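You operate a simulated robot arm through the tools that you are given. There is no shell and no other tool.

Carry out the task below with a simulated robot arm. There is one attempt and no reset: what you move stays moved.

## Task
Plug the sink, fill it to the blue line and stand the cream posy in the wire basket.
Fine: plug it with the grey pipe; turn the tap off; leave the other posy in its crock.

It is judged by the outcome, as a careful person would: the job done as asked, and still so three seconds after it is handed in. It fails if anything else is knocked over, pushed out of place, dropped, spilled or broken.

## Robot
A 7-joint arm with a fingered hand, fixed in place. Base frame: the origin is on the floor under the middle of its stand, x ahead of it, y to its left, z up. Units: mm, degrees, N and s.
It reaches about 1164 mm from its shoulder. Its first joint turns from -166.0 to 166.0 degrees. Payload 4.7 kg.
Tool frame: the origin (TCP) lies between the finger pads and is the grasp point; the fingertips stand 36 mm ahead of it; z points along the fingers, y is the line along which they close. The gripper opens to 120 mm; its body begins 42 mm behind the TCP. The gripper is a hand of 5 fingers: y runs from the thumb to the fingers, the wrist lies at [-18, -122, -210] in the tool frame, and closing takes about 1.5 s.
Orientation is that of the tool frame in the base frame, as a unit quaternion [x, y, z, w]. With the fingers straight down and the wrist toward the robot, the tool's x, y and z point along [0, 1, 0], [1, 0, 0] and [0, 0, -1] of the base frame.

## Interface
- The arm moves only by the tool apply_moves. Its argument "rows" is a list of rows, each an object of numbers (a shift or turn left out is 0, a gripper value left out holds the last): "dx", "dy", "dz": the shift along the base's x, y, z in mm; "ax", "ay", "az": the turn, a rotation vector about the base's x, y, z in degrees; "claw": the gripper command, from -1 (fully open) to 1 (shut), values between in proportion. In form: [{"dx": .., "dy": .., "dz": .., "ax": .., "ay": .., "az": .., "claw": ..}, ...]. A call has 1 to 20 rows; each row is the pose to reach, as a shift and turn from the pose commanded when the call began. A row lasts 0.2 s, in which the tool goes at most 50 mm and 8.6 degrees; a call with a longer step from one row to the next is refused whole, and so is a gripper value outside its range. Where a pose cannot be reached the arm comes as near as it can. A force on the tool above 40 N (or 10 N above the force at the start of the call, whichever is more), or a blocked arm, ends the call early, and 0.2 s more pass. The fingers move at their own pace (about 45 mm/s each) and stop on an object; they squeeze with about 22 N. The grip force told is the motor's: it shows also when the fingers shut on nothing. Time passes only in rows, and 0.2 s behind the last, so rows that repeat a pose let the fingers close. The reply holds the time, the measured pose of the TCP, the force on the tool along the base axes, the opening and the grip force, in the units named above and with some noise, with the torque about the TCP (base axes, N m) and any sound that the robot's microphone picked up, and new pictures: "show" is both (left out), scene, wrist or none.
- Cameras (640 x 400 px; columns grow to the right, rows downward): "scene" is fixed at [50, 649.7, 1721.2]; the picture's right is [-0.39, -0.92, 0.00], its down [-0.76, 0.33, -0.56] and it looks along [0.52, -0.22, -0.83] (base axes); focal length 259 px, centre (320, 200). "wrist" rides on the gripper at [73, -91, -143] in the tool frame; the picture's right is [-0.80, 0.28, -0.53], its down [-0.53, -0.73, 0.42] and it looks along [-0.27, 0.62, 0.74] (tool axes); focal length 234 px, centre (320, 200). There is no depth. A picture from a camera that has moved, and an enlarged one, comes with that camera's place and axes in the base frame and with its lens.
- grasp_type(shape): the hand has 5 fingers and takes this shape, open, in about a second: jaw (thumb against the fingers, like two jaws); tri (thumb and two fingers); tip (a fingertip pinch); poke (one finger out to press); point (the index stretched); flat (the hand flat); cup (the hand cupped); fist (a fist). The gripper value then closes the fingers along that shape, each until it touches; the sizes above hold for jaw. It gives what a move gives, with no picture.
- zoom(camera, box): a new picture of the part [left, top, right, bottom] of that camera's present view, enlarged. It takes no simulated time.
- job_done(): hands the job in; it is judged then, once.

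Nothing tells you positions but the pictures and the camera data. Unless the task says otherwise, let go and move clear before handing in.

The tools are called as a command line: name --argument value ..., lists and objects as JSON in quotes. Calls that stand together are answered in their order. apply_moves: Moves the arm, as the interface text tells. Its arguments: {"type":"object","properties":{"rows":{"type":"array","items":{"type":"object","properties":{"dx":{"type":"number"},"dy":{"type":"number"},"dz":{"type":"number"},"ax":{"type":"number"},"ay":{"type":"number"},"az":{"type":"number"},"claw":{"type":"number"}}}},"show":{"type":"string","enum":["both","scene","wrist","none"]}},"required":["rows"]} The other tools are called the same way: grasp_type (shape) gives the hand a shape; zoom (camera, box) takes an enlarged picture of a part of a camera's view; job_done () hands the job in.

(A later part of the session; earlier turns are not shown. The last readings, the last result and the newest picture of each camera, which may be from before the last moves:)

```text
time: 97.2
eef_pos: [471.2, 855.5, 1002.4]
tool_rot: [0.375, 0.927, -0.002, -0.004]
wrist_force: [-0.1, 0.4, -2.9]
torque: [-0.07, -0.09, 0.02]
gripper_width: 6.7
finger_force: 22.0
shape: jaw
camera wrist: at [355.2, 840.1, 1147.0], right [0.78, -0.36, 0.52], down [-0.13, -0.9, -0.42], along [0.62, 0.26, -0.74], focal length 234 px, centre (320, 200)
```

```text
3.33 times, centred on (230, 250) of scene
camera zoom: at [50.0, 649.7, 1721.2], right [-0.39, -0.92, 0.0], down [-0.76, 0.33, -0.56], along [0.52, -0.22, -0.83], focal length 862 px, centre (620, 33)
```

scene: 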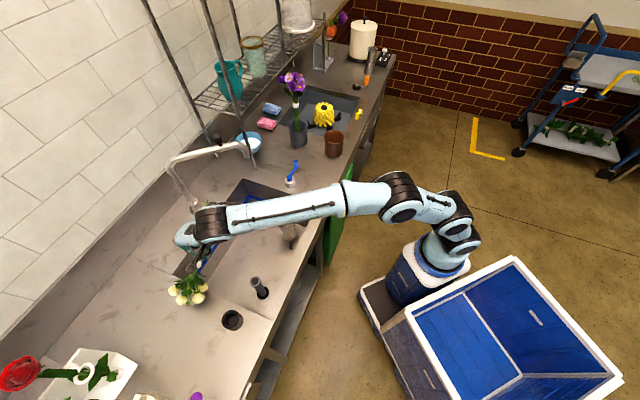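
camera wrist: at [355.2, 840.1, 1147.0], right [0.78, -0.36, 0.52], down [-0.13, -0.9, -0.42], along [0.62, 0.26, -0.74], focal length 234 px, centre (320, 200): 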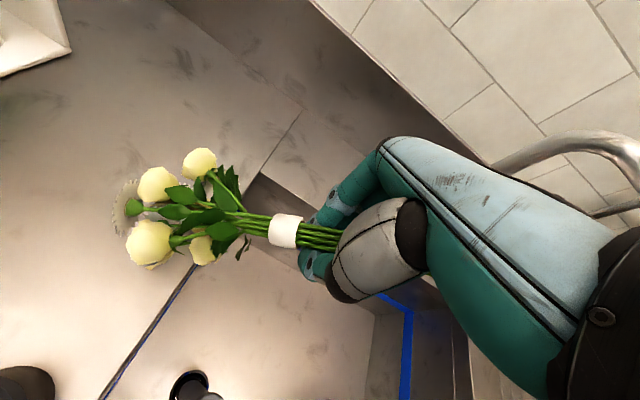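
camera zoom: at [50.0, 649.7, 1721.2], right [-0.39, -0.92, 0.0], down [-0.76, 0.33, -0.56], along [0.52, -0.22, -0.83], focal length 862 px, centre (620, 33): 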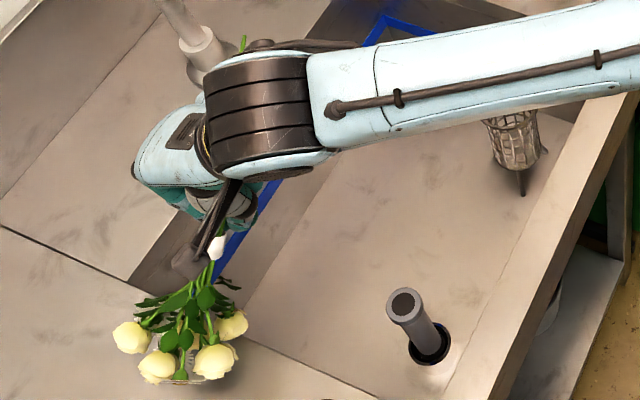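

apply_moves --rows '[{"dz": -12}, {"dz": -24}, {"dz": -36}, {"dz": -48}, {"dz": -60}, {"dz": -72}, {"dz": -84}, {"dz": -84}]' --show "wrist"

zoom --camera "scene" --box '[150, 190, 310, 310]'

```text
time: 99.0
eef_pos: [469.7, 854.2, 917.7]
tool_rot: [0.375, 0.927, -0.002, -0.003]
wrist_force: [-0.2, 0.0, -0.8]
torque: [0.03, 0.0, 0.03]
gripper_width: 6.4
finger_force: 22.4
shape: jaw
camera wrist: at [355.8, 839.1, 1062.3], right [0.78, -0.36, 0.52], down [-0.13, -0.9, -0.42], along [0.62, 0.26, -0.74], focal length 234 px, centre (320, 200)
```

wrist: 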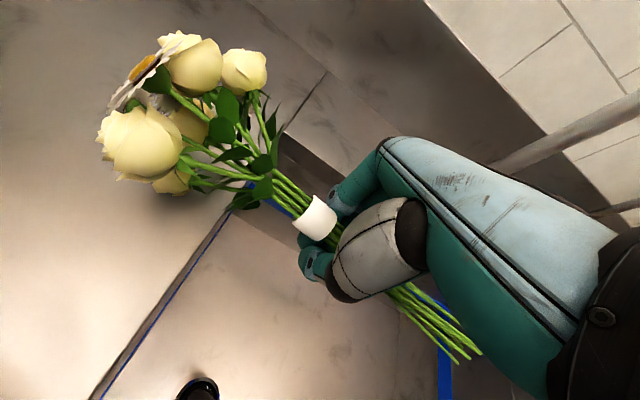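

```text
3.33 times, centred on (230, 250) of scene
camera zoom: at [50.0, 649.7, 1721.2], right [-0.39, -0.92, 0.0], down [-0.76, 0.33, -0.56], along [0.52, -0.22, -0.83], focal length 862 px, centre (620, 33)
```

zoom: 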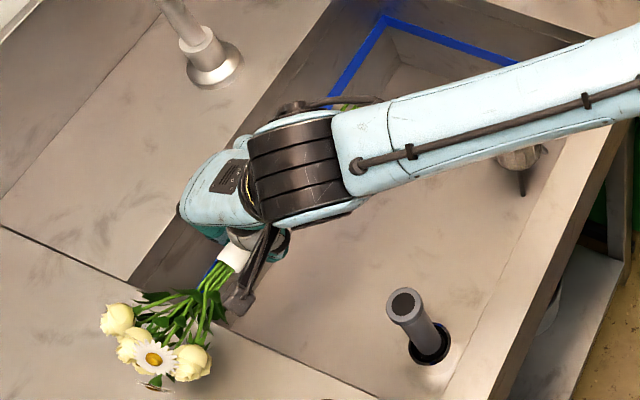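

It works: the bouquet is swivelling up in the grip. I'll continue lowering.

apply_moves --rows '[{"dz": -10}, {"dz": -20}, {"dz": -30}, {"dz": -40}, {"dz": -45}, {"dz": -45}]' --show "wrist"

zoom --camera "scene" --box '[150, 190, 310, 310]'

```text
time: 100.4
eef_pos: [471.4, 856.3, 872.7]
tool_rot: [0.374, 0.927, -0.002, -0.004]
wrist_force: [-1.3, -0.2, -1.3]
torque: [0.02, 0.01, 0.01]
gripper_width: 6.2
finger_force: 21.6
shape: jaw
camera wrist: at [356.7, 839.8, 1016.8], right [0.78, -0.36, 0.52], down [-0.13, -0.9, -0.42], along [0.62, 0.26, -0.74], focal length 234 px, centre (320, 200)
```

wrist: 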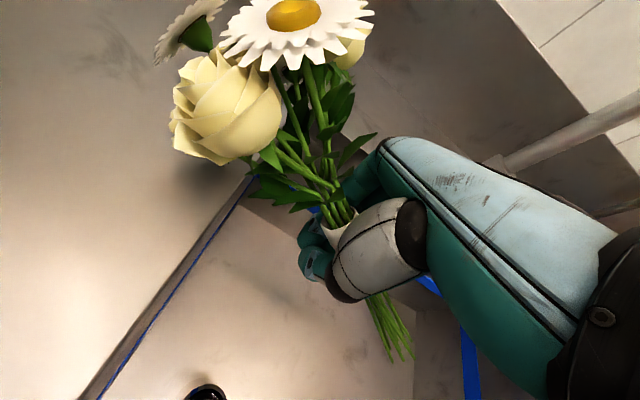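

```text
3.33 times, centred on (230, 250) of scene
camera zoom: at [50.0, 649.7, 1721.2], right [-0.39, -0.92, 0.0], down [-0.76, 0.33, -0.56], along [0.52, -0.22, -0.83], focal length 862 px, centre (620, 33)
```

zoom: 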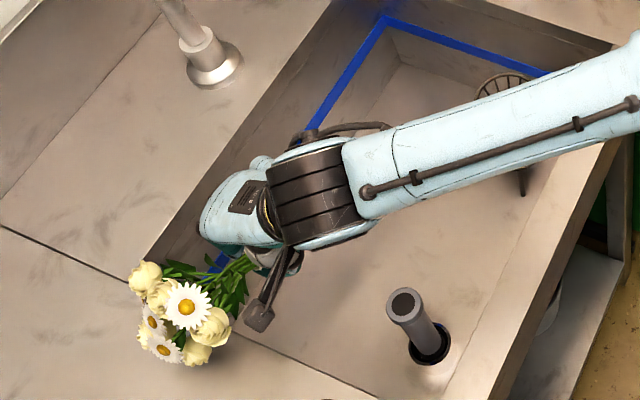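

The posy now points about 35–40° back up from the fingers, which is what I need. I'll raise clear, then tilt the hand so the posy stands upright.

apply_moves --rows '[{"dz": 15}, {"dz": 35}, {"dz": 60}, {"dz": 90}, {"dz": 130}, {"dz": 170}, {"dz": 210}, {"dz": 240}, {"dz": 240}]' --show "wrist"

apply_moves --rows '[{"dx": 0, "dy": -12, "ax": 5.2, "ay": 5.4}, {"dx": 0, "dy": -24, "ax": 10.3, "ay": 10.7}, {"dx": 0, "dy": -40, "ax": 15.5, "ay": 16}, {"dx": 0, "dy": -60, "ax": 20.6, "ay": 21.4}, {"dx": 0, "dy": -80, "ax": 25.8, "ay": 26.7}, {"dx": 0, "dy": -100, "ax": 31, "ay": 32}, {"dx": 0, "dy": -120, "ax": 36.1, "ay": 37.4}, {"dx": 0, "dy": -120, "ax": 36.1, "ay": 37.4}]' --show "both"

```text
time: 102.4
eef_pos: [472.0, 855.5, 1110.0]
tool_rot: [0.375, 0.927, -0.002, -0.003]
wrist_force: [0.1, 0.2, -2.5]
torque: [-0.06, -0.06, 0.01]
gripper_width: 6.4
finger_force: 22.0
shape: jaw
camera wrist: at [356.6, 840.4, 1255.7], right [0.78, -0.36, 0.52], down [-0.13, -0.9, -0.42], along [0.62, 0.26, -0.74], focal length 234 px, centre (320, 200)
```

wrist: 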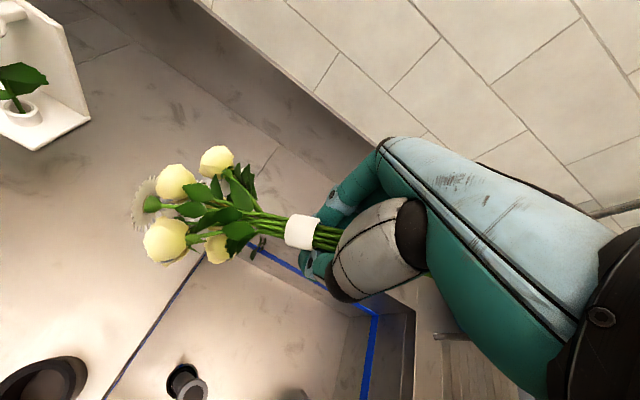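

```text
time: 104.2
eef_pos: [470.6, 734.6, 1111.2]
tool_rot: [0.335, 0.833, 0.163, -0.41]
wrist_force: [-0.2, -0.2, -2.0]
torque: [-0.05, -0.11, -0.02]
gripper_width: 6.1
finger_force: 22.6
shape: jaw
camera wrist: at [458.5, 620.9, 1257.5], right [0.85, -0.43, -0.32], down [-0.52, -0.52, -0.68], along [0.12, 0.74, -0.66], focal length 234 px, centre (320, 200)
```

scene: 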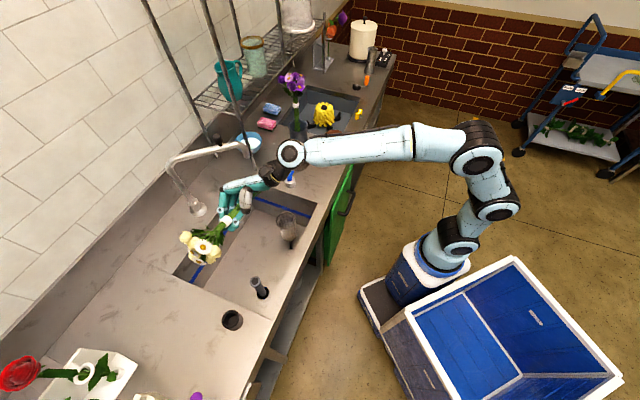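
wrist: 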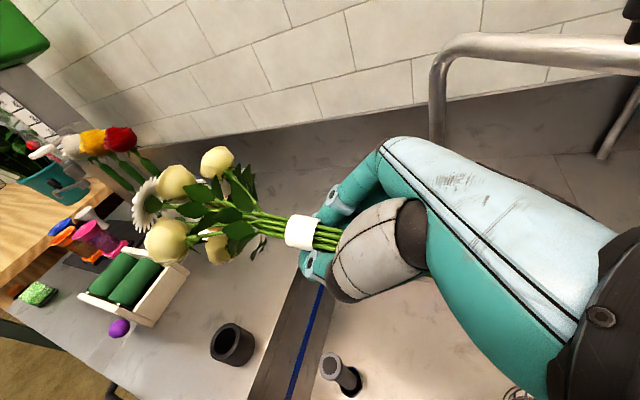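

The posy sagged again on the lift, because the grip slips when the flowers are near horizontal. I'll repeat the levering, but this time turn the hand toward upright while the bouquet is still supported by the edge.

apply_moves --rows '[{"dy": 12, "ax": -5.2, "ay": -5.4}, {"dy": 24, "ax": -10.3, "ay": -10.7}, {"dy": 40, "ax": -15.5, "ay": -16}, {"dy": 60, "ax": -20.6, "ay": -21.4, "dz": -20}, {"dy": 80, "ax": -25.8, "ay": -26.7, "dz": -40}, {"dy": 100, "ax": -31, "ay": -32, "dz": -60}, {"dy": 120, "ax": -36.1, "ay": -37.4, "dz": -80}, {"dy": 120, "ax": -36.1, "ay": -37.4, "dz": -110}, {"dy": 120, "ax": -36.1, "ay": -37.4, "dz": -140}, {"dy": 120, "ax": -36.1, "ay": -37.4, "dz": -165}, {"dy": 120, "ax": -36.1, "ay": -37.4, "dz": -185}, {"dy": 120, "ax": -36.1, "ay": -37.4, "dz": -205}, {"dy": 120, "ax": -36.1, "ay": -37.4, "dz": -220}, {"dy": 120, "ax": -36.1, "ay": -37.4, "dz": -235}, {"dy": 120, "ax": -36.1, "ay": -37.4, "dz": -235}]' --show "wrist"

```text
time: 107.4
eef_pos: [471.7, 857.1, 875.2]
tool_rot: [0.375, 0.927, -0.002, -0.003]
wrist_force: [1.1, -0.7, -0.3]
torque: [0.04, 0.08, -0.03]
gripper_width: 6.2
finger_force: 22.1
shape: jaw
camera wrist: at [356.8, 840.8, 1020.1], right [0.78, -0.36, 0.52], down [-0.13, -0.9, -0.42], along [0.62, 0.26, -0.74], focal length 234 px, centre (320, 200)
```

wrist: 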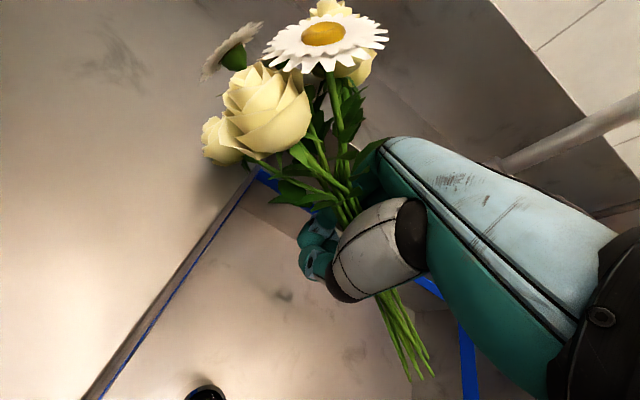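

zoom --camera "scene" --box '[160, 200, 290, 300]'

zoom --camera "wrist" --box '[190, 0, 470, 400]'

```text
4.00 times, centred on (225, 250) of scene
camera zoom: at [50.0, 649.7, 1721.2], right [-0.39, -0.92, 0.0], down [-0.76, 0.33, -0.56], along [0.52, -0.22, -0.83], focal length 1035 px, centre (700, 0)
```

zoom: 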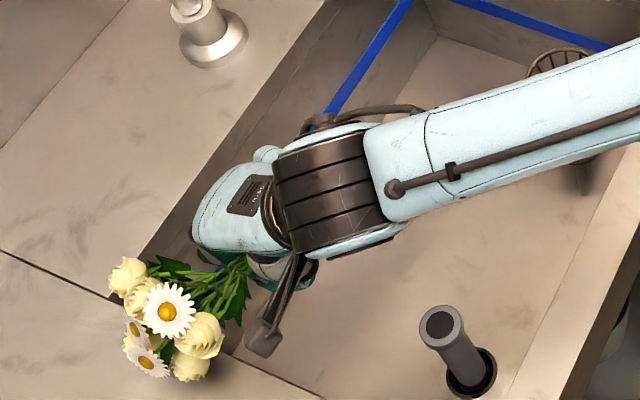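

```text
1.00 times, centred on (330, 200) of wrist (not enlarged: the box is as wide or as high as the picture)
camera zoom: at [356.8, 840.8, 1020.1], right [0.78, -0.36, 0.52], down [-0.13, -0.9, -0.42], along [0.62, 0.26, -0.74], focal length 234 px, centre (310, 200)
```

zoom: 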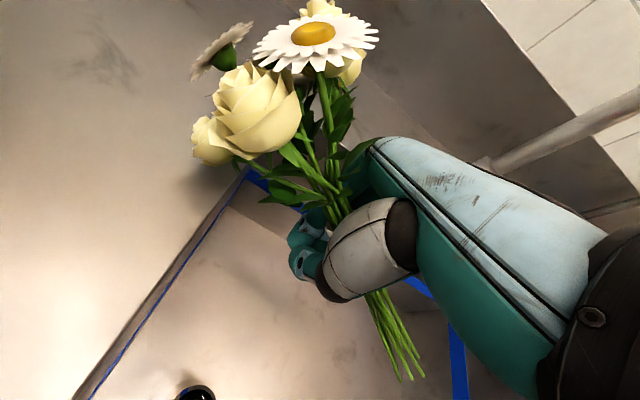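

The bouquet is now about 50° above horizontal. I'll slowly rotate the hand in place so the posy comes to vertical without jerking it.

apply_moves --rows '[{"ax": 1, "ay": 1.04}, {"ax": 2.5, "ay": 2.6}, {"ax": 4.5, "ay": 4.7}, {"ax": 6.7, "ay": 7}, {"ax": 9, "ay": 9.3}, {"ax": 11.4, "ay": 11.8}, {"ax": 13.8, "ay": 14.3}, {"ax": 16.2, "ay": 16.8}, {"ax": 18.6, "ay": 19.3}, {"ax": 21, "ay": 21.7}, {"ax": 23.2, "ay": 24}, {"ax": 25.3, "ay": 26.2}, {"ax": 27, "ay": 28}, {"ax": 27.8, "ay": 28.8}, {"ax": 27.8, "ay": 28.8}]' --show "both"

zoom --camera "scene" --box '[160, 180, 290, 300]'

```text
time: 110.6
eef_pos: [470.5, 855.3, 877.8]
tool_rot: [0.352, 0.87, 0.126, -0.322]
wrist_force: [-0.2, 0.0, -2.2]
torque: [-0.01, 0.0, 0.02]
gripper_width: 6.2
finger_force: 22.3
shape: jaw
camera wrist: at [435.5, 763.2, 1034.0], right [0.88, -0.46, -0.12], down [-0.42, -0.62, -0.66], along [0.23, 0.64, -0.74], focal length 234 px, centre (320, 200)
```

scene: 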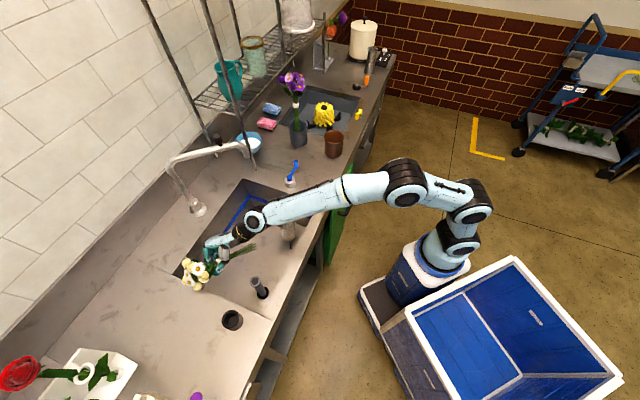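
wrist: 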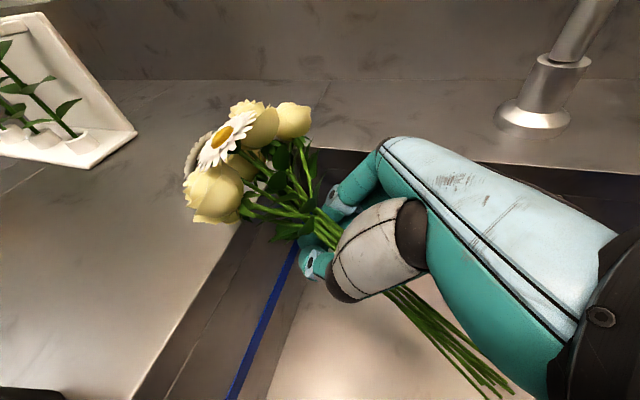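

```text
3.33 times, centred on (225, 240) of scene
camera zoom: at [50.0, 649.7, 1721.2], right [-0.39, -0.92, 0.0], down [-0.76, 0.33, -0.56], along [0.52, -0.22, -0.83], focal length 862 px, centre (637, 67)
```

zoom: 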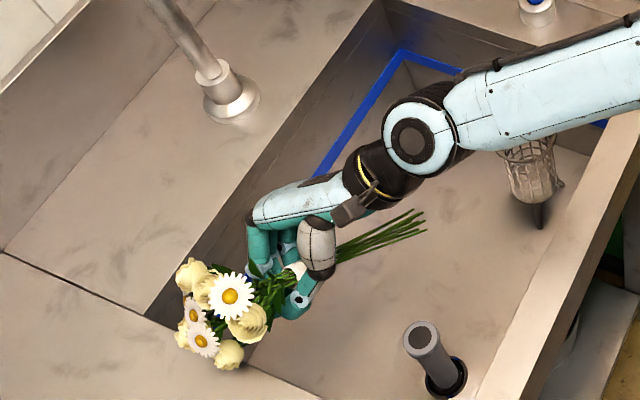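

The pivot is too loose that way, so I'll change approach. I'll lay the posy on the left counter and re-grip it by the flower heads from above, so the stems hang straight down for placing. First I'll raise, straighten the hand and move left.

apply_moves --rows '[{"dz": 15}, {"dz": 35, "ax": -5, "ay": -5.2}, {"dz": 55, "ax": -10, "ay": -10.4}, {"dz": 70, "ax": -15, "ay": -15.5}, {"dz": 80, "ax": -20, "ay": -20.7}, {"dz": 85, "ax": -25, "ay": -25.9}, {"dz": 85, "ax": -27.8, "ay": -28.8}, {"dx": -12, "dy": 18, "dz": 85, "ax": -27.8, "ay": -28.8}, {"dx": -25, "dy": 36, "dz": 80, "ax": -27.8, "ay": -28.8}, {"dx": -38, "dy": 53, "dz": 70, "ax": -27.8, "ay": -28.8}, {"dx": -38, "dy": 53, "dz": 60, "ax": -27.8, "ay": -28.8}, {"dx": -38, "dy": 53, "dz": 50, "ax": -27.8, "ay": -28.8}, {"dx": -38, "dy": 53, "dz": 50, "ax": -27.8, "ay": -28.8}]' --show "both"

zoom --camera "scene" --box '[130, 200, 270, 310]'

```text
time: 113.4
eef_pos: [433.4, 908.2, 925.5]
tool_rot: [0.375, 0.927, -0.002, -0.003]
wrist_force: [0.1, 0.1, -1.8]
torque: [0.01, -0.01, -0.01]
gripper_width: 6.1
finger_force: 22.0
shape: jaw
camera wrist: at [318.2, 892.9, 1071.6], right [0.78, -0.36, 0.52], down [-0.13, -0.9, -0.42], along [0.62, 0.26, -0.74], focal length 234 px, centre (320, 200)
```

scene: 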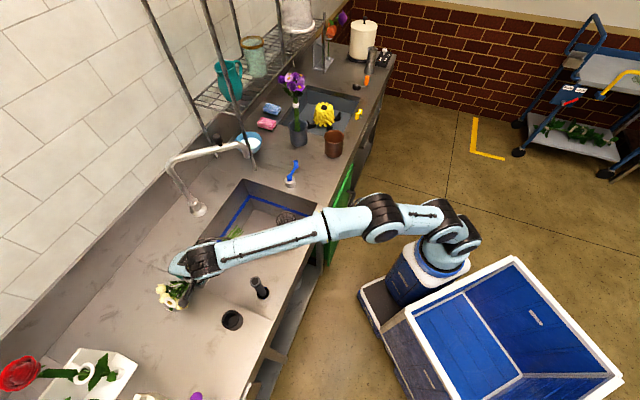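
wrist: 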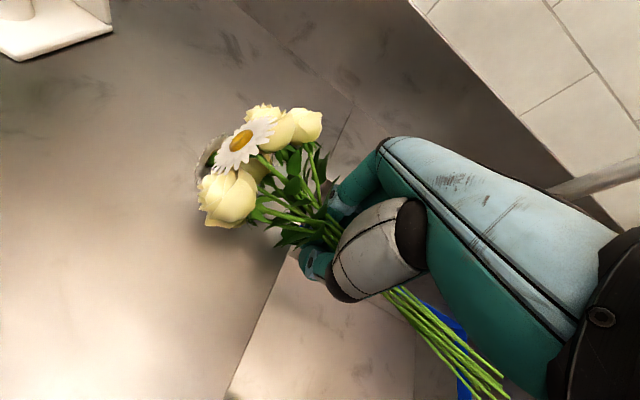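

```text
3.64 times, centred on (200, 255) of scene
camera zoom: at [50.0, 649.7, 1721.2], right [-0.39, -0.92, 0.0], down [-0.76, 0.33, -0.56], along [0.52, -0.22, -0.83], focal length 941 px, centre (756, 0)
```

zoom: 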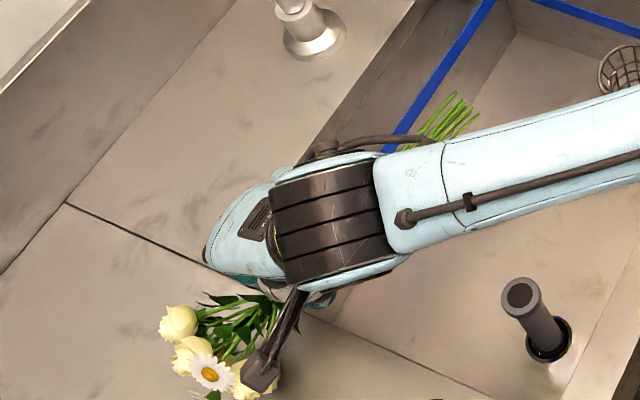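

The posy slid in the grip, so I'm now holding it at the band, close to its balance point, and it stays put about 26° above horizontal with no support. I'll raise gently and rotate the hand to bring it upright.

apply_moves --rows '[{"dz": 5}, {"dz": 15}, {"dz": 28}, {"dz": 42}, {"dz": 58, "dx": 3, "dy": -5}, {"dz": 74, "dx": 8, "dy": -12}, {"dz": 90, "dx": 14, "dy": -22}, {"dz": 106, "dx": 20, "dy": -34}, {"dz": 122, "dx": 26, "dy": -46}, {"dz": 138, "dx": 32, "dy": -58}, {"dz": 150, "dx": 36, "dy": -70}, {"dz": 155, "dx": 38, "dy": -78}, {"dz": 155, "dx": 38, "dy": -80}]' --show "wrist"

```text
time: 116.2
eef_pos: [471.1, 828.4, 1081.6]
tool_rot: [0.375, 0.927, -0.001, -0.004]
wrist_force: [-0.1, 0.3, -2.3]
torque: [-0.01, -0.05, -0.04]
gripper_width: 6.3
finger_force: 21.7
shape: jaw
camera wrist: at [356.0, 813.0, 1226.0], right [0.78, -0.36, 0.52], down [-0.13, -0.9, -0.42], along [0.62, 0.26, -0.74], focal length 234 px, centre (320, 200)
```

wrist: 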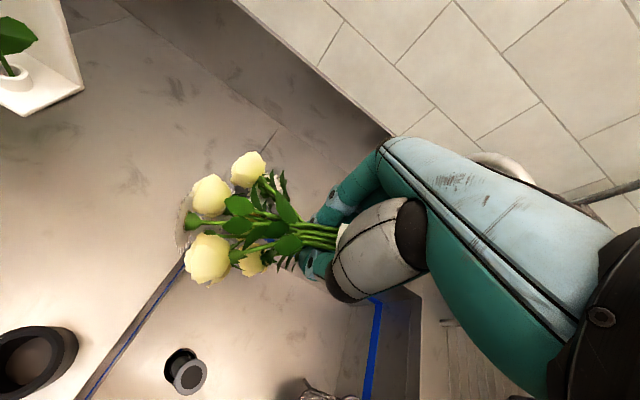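

The pivot is essentially free; the posy always swings back to the same stop. So I'll lay it on the left counter, flowers to the left, and re-grip by the flower heads.

apply_moves --rows '[{"dx": -15, "dy": 23, "dz": -10}, {"dx": -30, "dy": 46, "dz": -25}, {"dx": -45, "dy": 70, "dz": -40}, {"dx": -60, "dy": 92, "dz": -60}, {"dx": -74, "dy": 115, "dz": -80}, {"dx": -74, "dy": 115, "dz": -105}, {"dx": -74, "dy": 115, "dz": -125}, {"dx": -74, "dy": 115, "dz": -140}, {"dx": -74, "dy": 115, "dz": -155}, {"dx": -74, "dy": 115, "dz": -155}]' --show "both"

zoom --camera "scene" --box '[110, 210, 270, 330]'

```text
time: 118.4
eef_pos: [397.0, 943.4, 925.2]
tool_rot: [0.376, 0.927, -0.003, -0.003]
wrist_force: [0.5, -0.2, -1.2]
torque: [0.04, 0.01, -0.01]
gripper_width: 6.1
finger_force: 21.8
shape: jaw
camera wrist: at [282.4, 928.0, 1070.9], right [0.78, -0.36, 0.52], down [-0.13, -0.9, -0.42], along [0.62, 0.26, -0.74], focal length 234 px, centre (320, 200)
```

scene: 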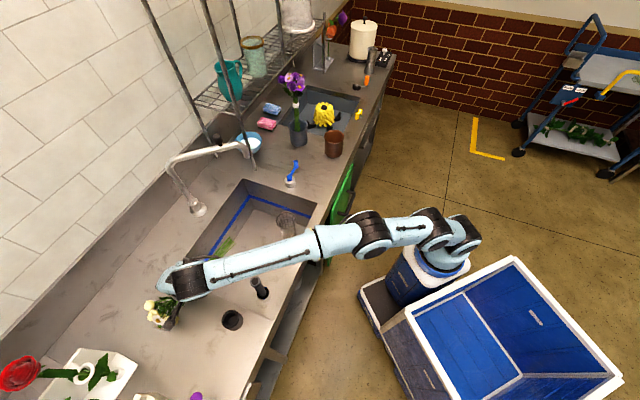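
wrist: 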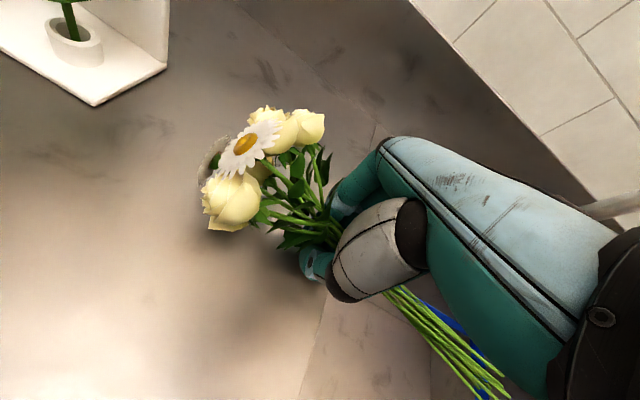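

```text
3.33 times, centred on (190, 270) of scene
camera zoom: at [50.0, 649.7, 1721.2], right [-0.39, -0.92, 0.0], down [-0.76, 0.33, -0.56], along [0.52, -0.22, -0.83], focal length 862 px, centre (753, -33)
```

zoom: 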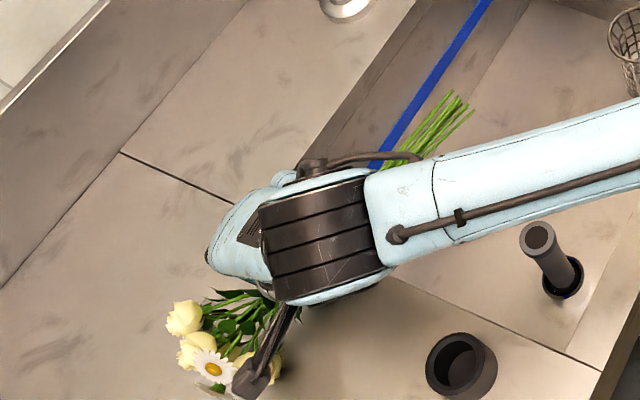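

The bouquet is resting on the counter. Opening the hand to lay the posy down.

apply_moves --rows '[{"claw": 0.6}, {"claw": 0.3}, {"claw": 0}, {"claw": -0.3}, {"claw": -0.6}, {"claw": -1}, {"claw": -1}, {"claw": -1}, {"claw": -1}]' --show "wrist"

zoom --camera "scene" --box '[110, 210, 270, 330]'

```text
time: 120.4
eef_pos: [397.3, 943.4, 925.1]
tool_rot: [0.376, 0.927, -0.002, -0.003]
wrist_force: [0.6, 0.3, 0.0]
torque: [0.01, 0.06, -0.02]
gripper_width: 119.5
finger_force: 0.3
shape: jaw
camera wrist: at [282.4, 927.9, 1071.1], right [0.78, -0.36, 0.52], down [-0.13, -0.9, -0.42], along [0.62, 0.26, -0.74], focal length 234 px, centre (320, 200)
```

wrist: 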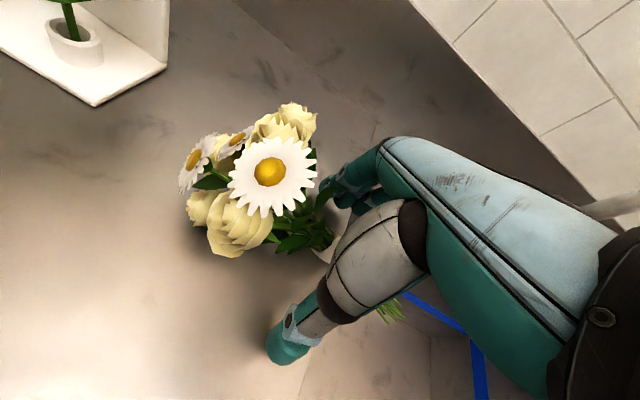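

```text
3.33 times, centred on (190, 270) of scene
camera zoom: at [50.0, 649.7, 1721.2], right [-0.39, -0.92, 0.0], down [-0.76, 0.33, -0.56], along [0.52, -0.22, -0.83], focal length 862 px, centre (753, -33)
```

zoom: 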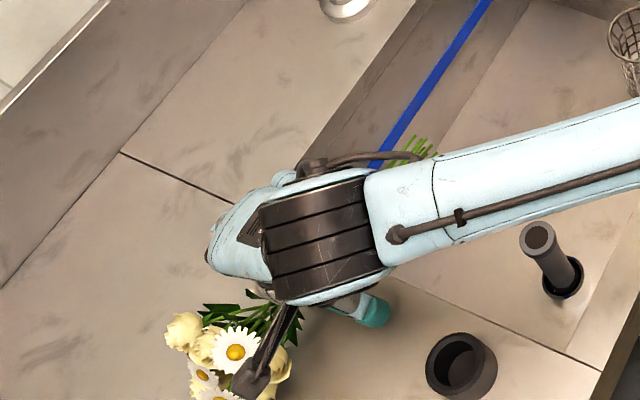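

apply_moves --rows '[{"dz": 10}, {"dz": 30}, {"dz": 60}, {"dz": 95}, {"dz": 130}, {"dz": 160}, {"dz": 160}]' --show "both"

zoom --camera "scene" --box '[110, 210, 270, 330]'

zoom --camera "wrist" --box '[100, 100, 400, 330]'

```text
time: 122.0
eef_pos: [392.7, 918.3, 1052.3]
tool_rot: [0.375, 0.927, -0.002, -0.004]
wrist_force: [0.9, 0.7, -2.2]
torque: [-0.03, -0.03, 0.03]
gripper_width: 120.0
finger_force: 0.0
shape: jaw
out of reach, approached as far as the arm can: row 4, 5, 6, 7
camera wrist: at [279.2, 903.2, 1197.4], right [0.78, -0.36, 0.52], down [-0.13, -0.9, -0.42], along [0.62, 0.26, -0.74], focal length 234 px, centre (320, 200)
```

scene: 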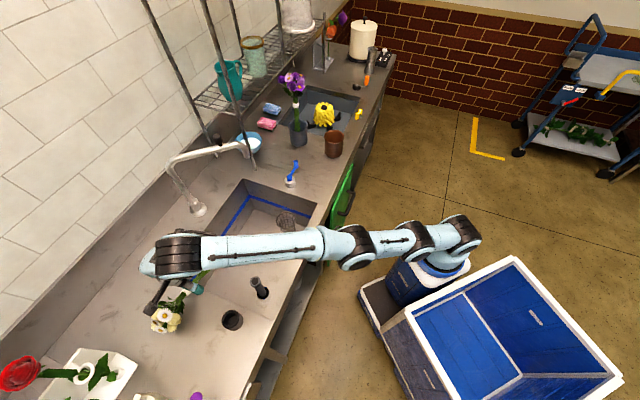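
wrist: 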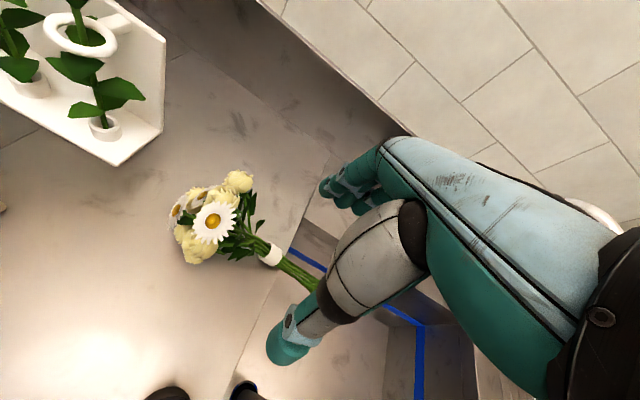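

```text
3.33 times, centred on (190, 270) of scene
camera zoom: at [50.0, 649.7, 1721.2], right [-0.39, -0.92, 0.0], down [-0.76, 0.33, -0.56], along [0.52, -0.22, -0.83], focal length 862 px, centre (753, -33)
```

zoom: 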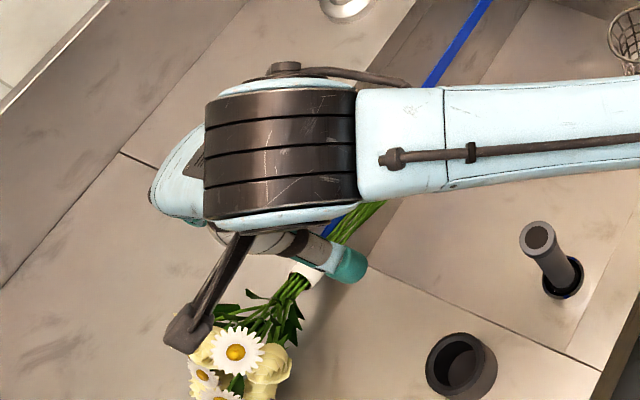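

```text
1.74 times, centred on (250, 215) of wrist
camera zoom: at [279.2, 903.2, 1197.4], right [0.78, -0.36, 0.52], down [-0.13, -0.9, -0.42], along [0.62, 0.26, -0.74], focal length 407 px, centre (442, 174)
```

zoom: 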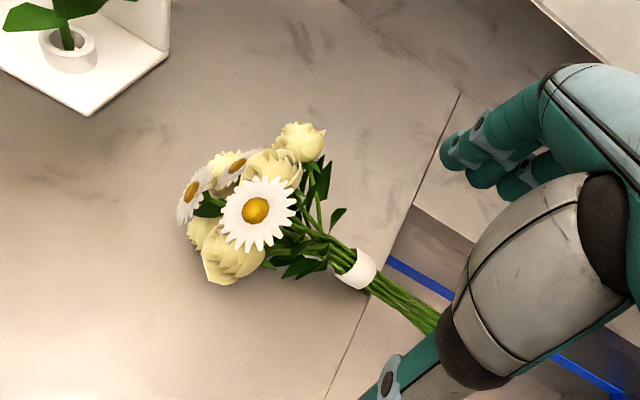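

The posy lies safely across the left edge. Its balance point is just past the band, so I'll grip it there, where it shouldn't swivel: about (390, 957), coming down diagonally within reach.

apply_moves --rows '[{"dx": 0, "dy": 6, "dz": -25}, {"dx": -1, "dy": 14, "dz": -50}, {"dx": -2, "dy": 24, "dz": -80}, {"dx": -3, "dy": 34, "dz": -105}, {"dx": -3, "dy": 39, "dz": -120}, {"dx": -3, "dy": 39, "dz": -127}, {"dx": -3, "dy": 39, "dz": -127}]' --show "both"

zoom --camera "wrist" --box '[120, 80, 440, 360]'

zoom --camera "scene" --box '[110, 210, 270, 330]'

```text
time: 123.6
eef_pos: [389.9, 957.5, 933.7]
tool_rot: [0.376, 0.927, 0.003, -0.005]
wrist_force: [0.1, -11.8, 33.4]
torque: [-0.27, 1.13, 0.13]
gripper_width: 120.0
finger_force: 0.1
shape: jaw
camera wrist: at [274.4, 940.6, 1078.1], right [0.78, -0.36, 0.52], down [-0.13, -0.89, -0.43], along [0.62, 0.27, -0.74], focal length 234 px, centre (320, 200)
```

scene: 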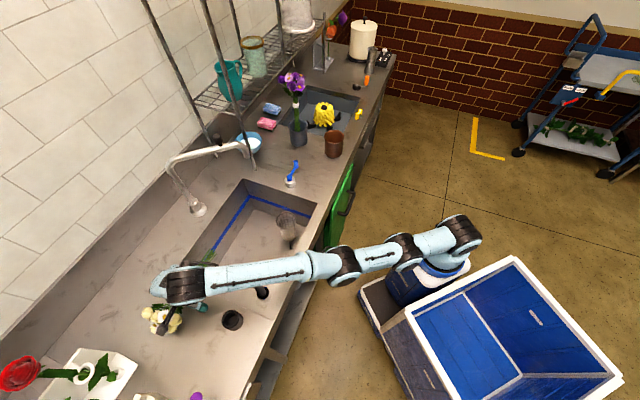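
wrist: 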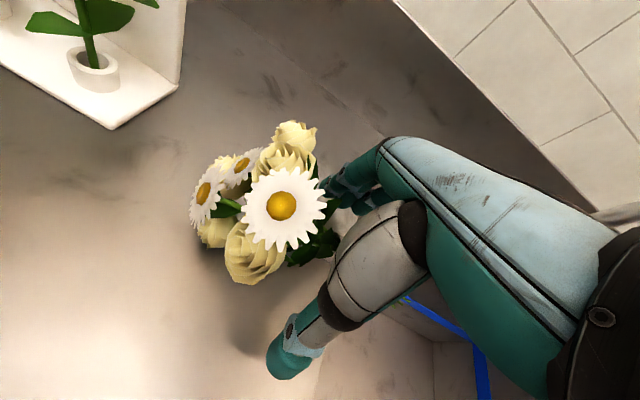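

```text
1.43 times, centred on (280, 220) of wrist
camera zoom: at [274.4, 940.6, 1078.1], right [0.78, -0.36, 0.52], down [-0.13, -0.89, -0.43], along [0.62, 0.27, -0.74], focal length 334 px, centre (377, 171)
```

zoom: 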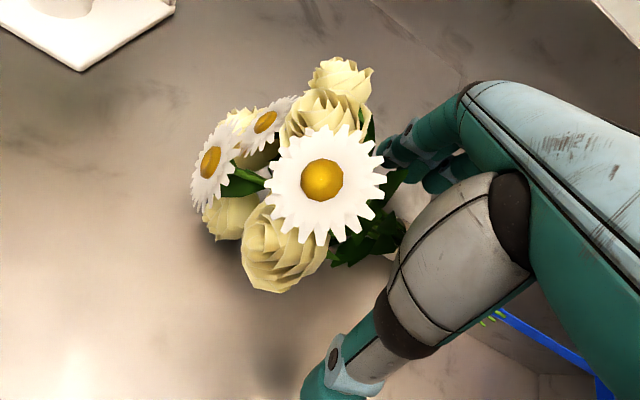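

```text
3.33 times, centred on (190, 270) of scene
camera zoom: at [50.0, 649.7, 1721.2], right [-0.39, -0.92, 0.0], down [-0.76, 0.33, -0.56], along [0.52, -0.22, -0.83], focal length 862 px, centre (753, -33)
```

zoom: 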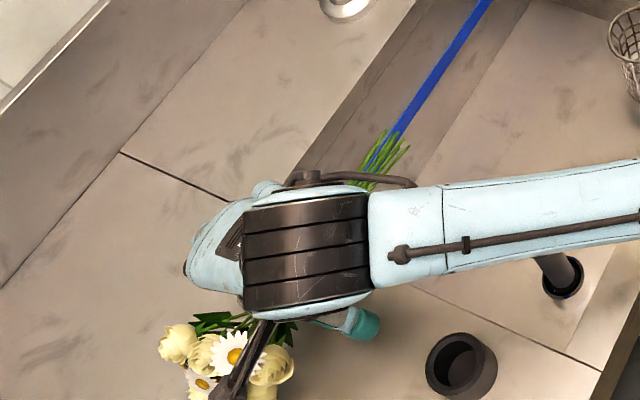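

My palm is pressing on a flower head here, since the bouquet is wider than I thought. I'll back off and grip at the band instead.

apply_moves --rows '[{"dz": 10}, {"dx": 4, "dy": -8, "dz": 25}, {"dx": 8, "dy": -16, "dz": 40}, {"dx": 12, "dy": -24, "dz": 55}, {"dx": 12, "dy": -24, "dz": 55}]' --show "both"

zoom --camera "wrist" --box '[120, 80, 440, 360]'

```text
time: 124.8
eef_pos: [400.9, 936.0, 981.0]
tool_rot: [0.374, 0.927, -0.002, -0.003]
wrist_force: [-0.4, 0.9, 0.4]
torque: [0.0, 0.03, 0.02]
gripper_width: 119.9
finger_force: 0.0
shape: jaw
camera wrist: at [285.7, 920.7, 1126.2], right [0.78, -0.36, 0.52], down [-0.13, -0.9, -0.42], along [0.62, 0.26, -0.74], focal length 234 px, centre (320, 200)
```

scene: 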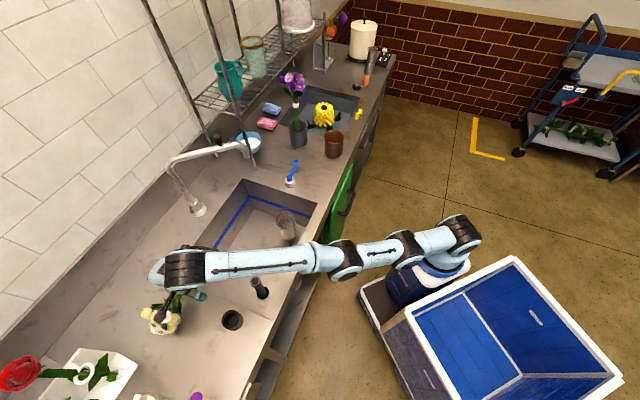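
wrist: 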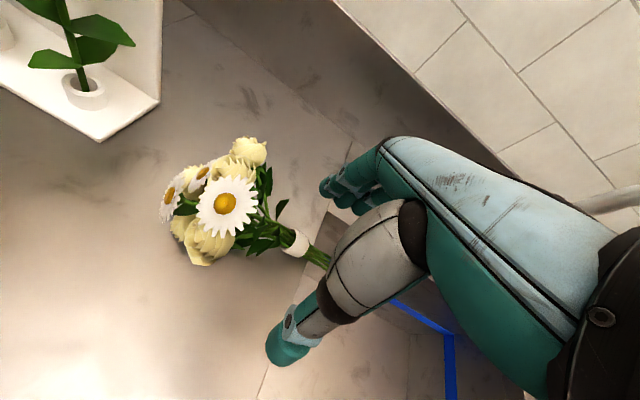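

```text
1.43 times, centred on (280, 220) of wrist
camera zoom: at [285.7, 920.7, 1126.2], right [0.78, -0.36, 0.52], down [-0.13, -0.9, -0.42], along [0.62, 0.26, -0.74], focal length 334 px, centre (377, 171)
```

zoom: 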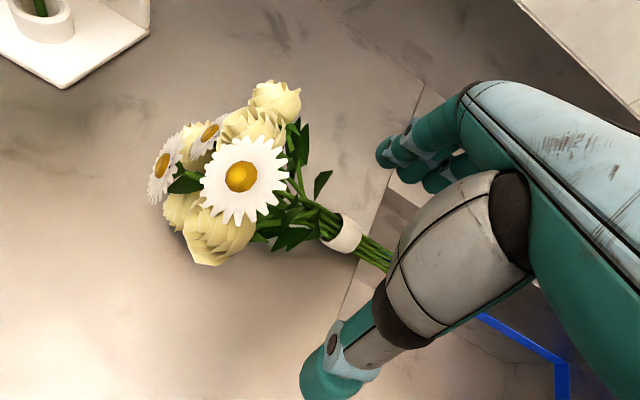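

apply_moves --rows '[{"dx": 12, "dy": 3, "dz": -5, "az": 5}, {"dx": 24, "dy": 6, "dz": -10, "az": 10}, {"dx": 35, "dy": 9, "dz": -25, "az": 10}, {"dx": 35, "dy": 9, "dz": -40, "az": 10}, {"dx": 35, "dy": 9, "dz": -56, "az": 10}, {"dx": 35, "dy": 9, "dz": -56, "az": 10}]' --show "both"

zoom --camera "wrist" --box '[120, 80, 440, 360]'

```text
time: 126.2
eef_pos: [437.4, 952.8, 928.2]
tool_rot: [0.293, 0.956, -0.003, -0.004]
wrist_force: [-0.8, -0.2, 0.3]
torque: [0.0, 0.01, -0.01]
gripper_width: 120.1
finger_force: 0.0
shape: jaw
out of reach, approached as far as the arm can: row 4, 5, 6
camera wrist: at [326.9, 919.0, 1073.6], right [0.83, -0.22, 0.52], down [0.03, -0.91, -0.42], along [0.56, 0.36, -0.74], focal length 234 px, centre (320, 200)
```

scene: 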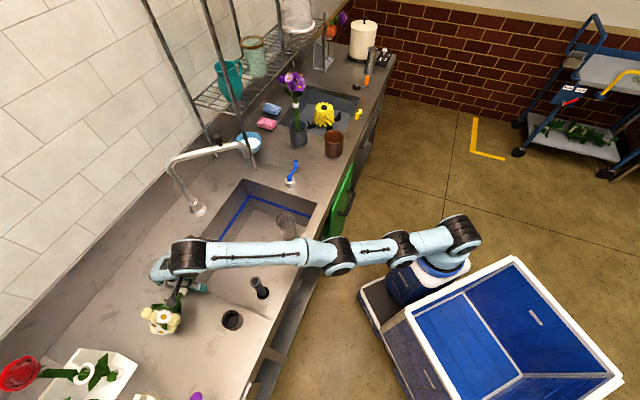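
wrist: 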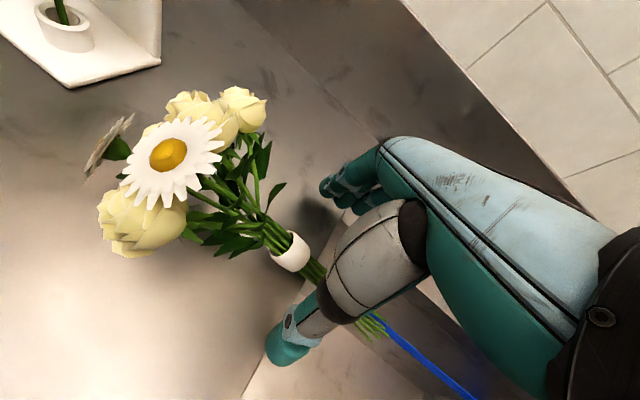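

```text
1.43 times, centred on (280, 220) of wrist
camera zoom: at [326.9, 919.0, 1073.6], right [0.83, -0.22, 0.52], down [0.03, -0.91, -0.42], along [0.56, 0.36, -0.74], focal length 334 px, centre (377, 171)
```

zoom: 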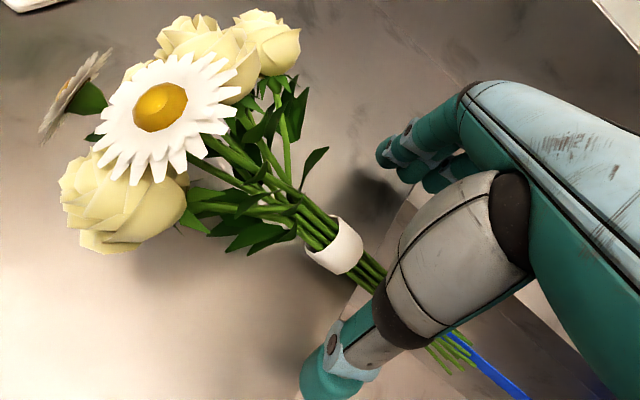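

apply_moves --rows '[{"dx": -6, "dy": -10, "dz": -2}, {"dx": -6, "dy": -10, "dz": -4}, {"dx": -6, "dy": -10, "dz": -4, "claw": -0.5}, {"dx": -6, "dy": -10, "dz": -4, "claw": 0}, {"dx": -6, "dy": -10, "dz": -4, "claw": 0.5}, {"dx": -6, "dy": -10, "dz": -4, "claw": 1}, {"dx": -6, "dy": -10, "dz": -4, "claw": 1}, {"dx": -6, "dy": -10, "dz": -4, "claw": 1}, {"dx": -6, "dy": -10, "dz": -4, "claw": 1}, {"dx": -6, "dy": -10, "dz": -4, "claw": 1}]' --show "wrist"

```text
time: 128.4
eef_pos: [434.2, 954.1, 927.9]
tool_rot: [0.293, 0.956, -0.004, -0.003]
wrist_force: [1.2, -1.8, -0.7]
torque: [-0.05, -0.01, 0.03]
gripper_width: 17.1
finger_force: 22.5
shape: jaw
out of reach, approached as far as the arm can: row 1, 2, 3, 4, 5, 6, 7, 8, 9, 10
camera wrist: at [323.5, 919.7, 1073.0], right [0.83, -0.22, 0.52], down [0.03, -0.91, -0.42], along [0.56, 0.36, -0.74], focal length 234 px, centre (320, 200)
```

wrist: 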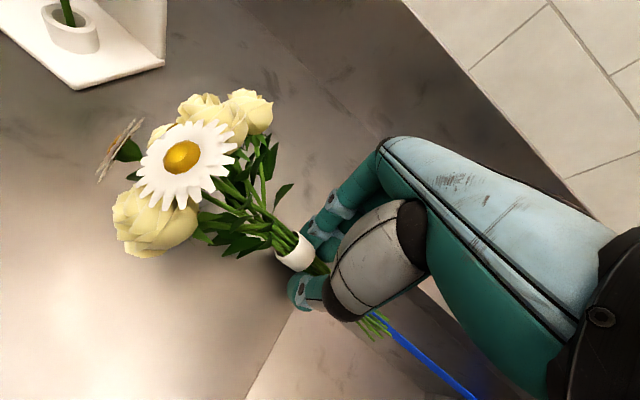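

Gripped at the band. I'll lift while drawing back toward the robot, where there's more reach.

apply_moves --rows '[{"dy": -8, "dz": 5}, {"dy": -20, "dz": 15}, {"dy": -36, "dz": 30}, {"dy": -56, "dz": 50}, {"dy": -78, "dz": 72}, {"dy": -100, "dz": 95}, {"dy": -120, "dz": 120}, {"dy": -135, "dz": 145}, {"dy": -145, "dz": 165}, {"dy": -150, "dz": 175}, {"dy": -150, "dz": 175}]' --show "both"

```text
time: 130.8
eef_pos: [441.7, 851.1, 1131.7]
tool_rot: [0.293, 0.956, -0.003, -0.004]
wrist_force: [0.6, -0.9, -1.1]
torque: [0.0, -0.1, -0.01]
gripper_width: 16.7
finger_force: 21.2
shape: jaw
out of reach, approached as far as the arm can: row 1, 2, 3, 4, 5, 6, 7, 8, 9, 10, 11
camera wrist: at [332.2, 815.7, 1276.1], right [0.83, -0.22, 0.52], down [0.03, -0.91, -0.42], along [0.56, 0.36, -0.74], focal length 234 px, centre (320, 200)
```

scene: 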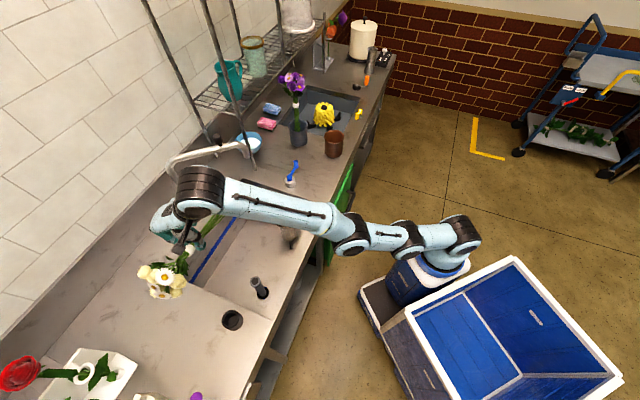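
wrist: 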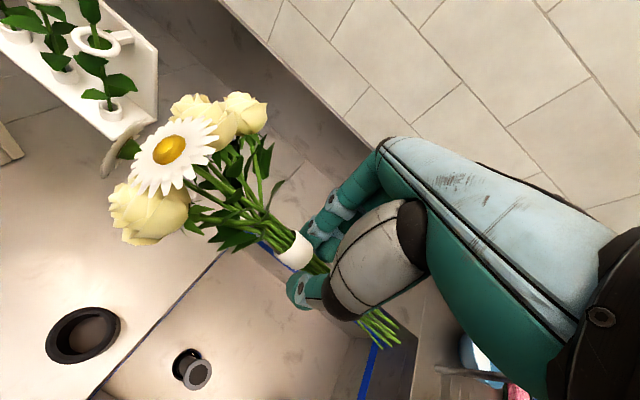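

This time the posy isn't sagging, because the wider part of the bundle is held. The arm seems near a joint limit, so I'll turn the hand back 10° and draw in.

apply_moves --rows '[{"az": -3}, {"az": -6}, {"az": -9}, {"az": -12}, {"az": -12, "dy": -15}, {"az": -12, "dy": -30}, {"az": -12, "dy": -45}, {"az": -12, "dy": -45}]' --show "both"

```text
time: 132.6
eef_pos: [445.9, 832.9, 1144.3]
tool_rot: [0.392, 0.92, -0.004, -0.005]
wrist_force: [-0.6, -0.2, -2.2]
torque: [-0.08, -0.11, 0.01]
gripper_width: 16.5
finger_force: 21.9
shape: jaw
out of reach, approached as far as the arm can: row 5, 6, 7, 8
camera wrist: at [329.9, 821.1, 1288.3], right [0.76, -0.38, 0.52], down [-0.16, -0.89, -0.42], along [0.62, 0.24, -0.74], focal length 234 px, centre (320, 200)
```

scene: 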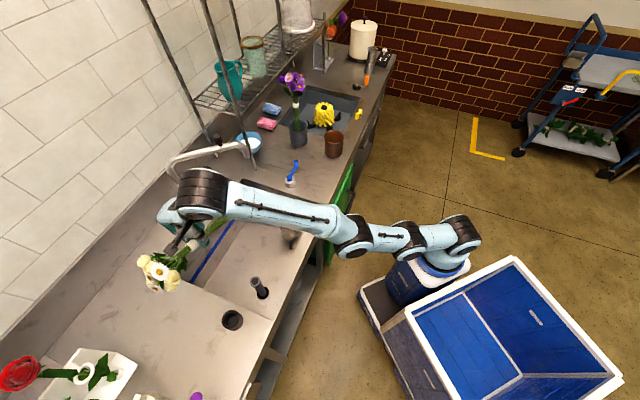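
wrist: 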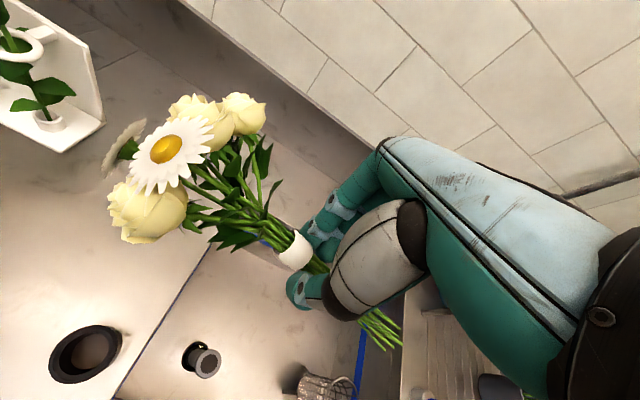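

apply_moves --rows '[{"dz": -20}, {"dz": -40}, {"dz": -60}, {"dz": -80}, {"dz": -90, "dy": -15}, {"dz": -90, "dy": -35}, {"dz": -90, "dy": -60}, {"dz": -90, "dy": -90}, {"dz": -90, "dy": -90}]' --show "both"

```text
time: 134.6
eef_pos: [459.8, 851.2, 1111.3]
tool_rot: [0.391, 0.92, -0.003, -0.003]
wrist_force: [-0.5, -0.1, -2.9]
torque: [-0.11, -0.09, 0.03]
gripper_width: 16.3
finger_force: 22.8
shape: jaw
out of reach, approached as far as the arm can: row 1, 2, 3, 4, 5, 6, 7, 8, 9
camera wrist: at [346.1, 839.8, 1256.2], right [0.76, -0.38, 0.52], down [-0.16, -0.89, -0.42], along [0.62, 0.24, -0.74], focal length 234 px, centre (320, 200)
```

scene: 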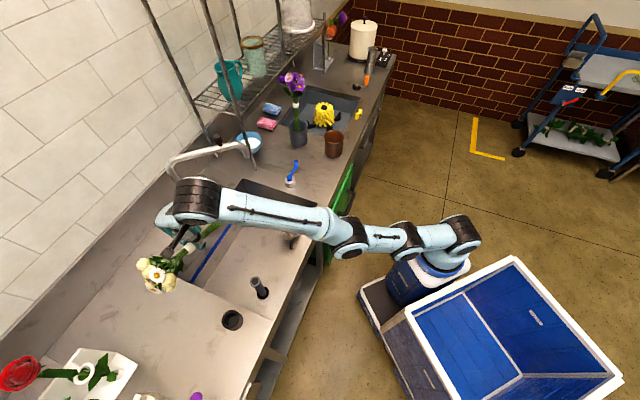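
wrist: 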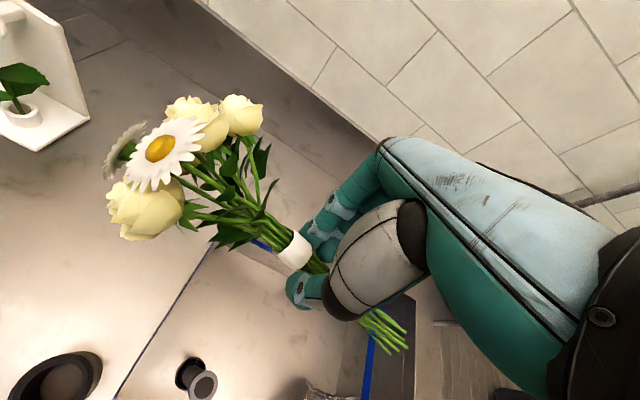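

The arm is stretched straight and stuck at the edge of its reach. I'll command a longer inward move to make it fold.

apply_moves --rows '[{"dy": -40, "dz": -10}, {"dy": -80, "dz": -20}, {"dy": -120, "dz": -30}, {"dy": -160, "dz": -30}, {"dy": -200, "dz": -30}, {"dy": -240, "dz": -30}, {"dy": -280, "dz": -30}, {"dy": -280, "dz": -30}, {"dy": -280, "dz": -30}]' --show "scene"

```text
time: 136.6
eef_pos: [495.5, 783.5, 1194.1]
tool_rot: [0.391, 0.92, -0.004, -0.003]
wrist_force: [0.1, -0.8, -3.1]
torque: [-0.09, -0.11, 0.01]
gripper_width: 16.7
finger_force: 22.0
shape: jaw
out of reach, approached as far as the arm can: row 1, 2, 3, 4, 5, 6, 7, 8, 9
```

scene: 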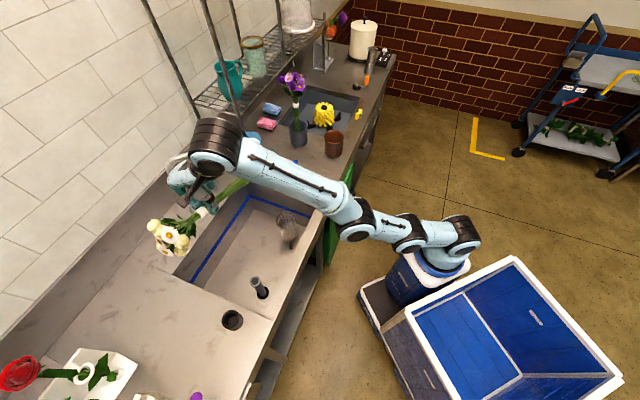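

apply_moves --rows '[{"az": -6}, {"az": -12}, {"az": -18}, {"az": -24}, {"az": -30}, {"az": -30, "dy": -30, "dz": -20}, {"az": -30, "dy": -60, "dz": -40}, {"az": -30, "dy": -90, "dz": -60}, {"az": -30, "dy": -120, "dz": -60}, {"az": -30, "dy": -120, "dz": -60}]' --show "scene"

```text
time: 138.8
eef_pos: [500.5, 756.0, 1174.4]
tool_rot: [0.616, 0.787, -0.003, -0.004]
wrist_force: [0.4, -0.7, -2.4]
torque: [-0.08, -0.04, 0.02]
gripper_width: 15.9
finger_force: 22.2
shape: jaw
out of reach, approached as far as the arm can: row 4, 5, 7, 8, 9, 10
```

scene: 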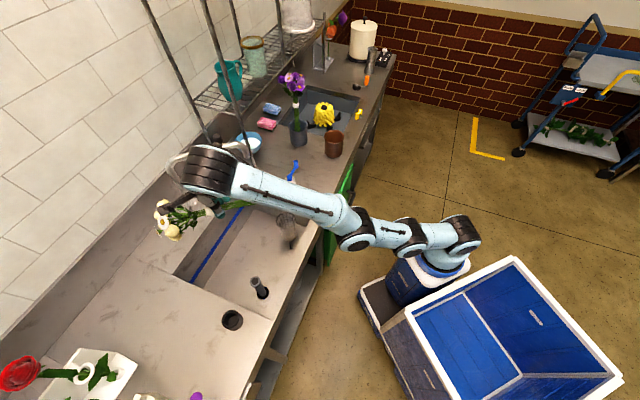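

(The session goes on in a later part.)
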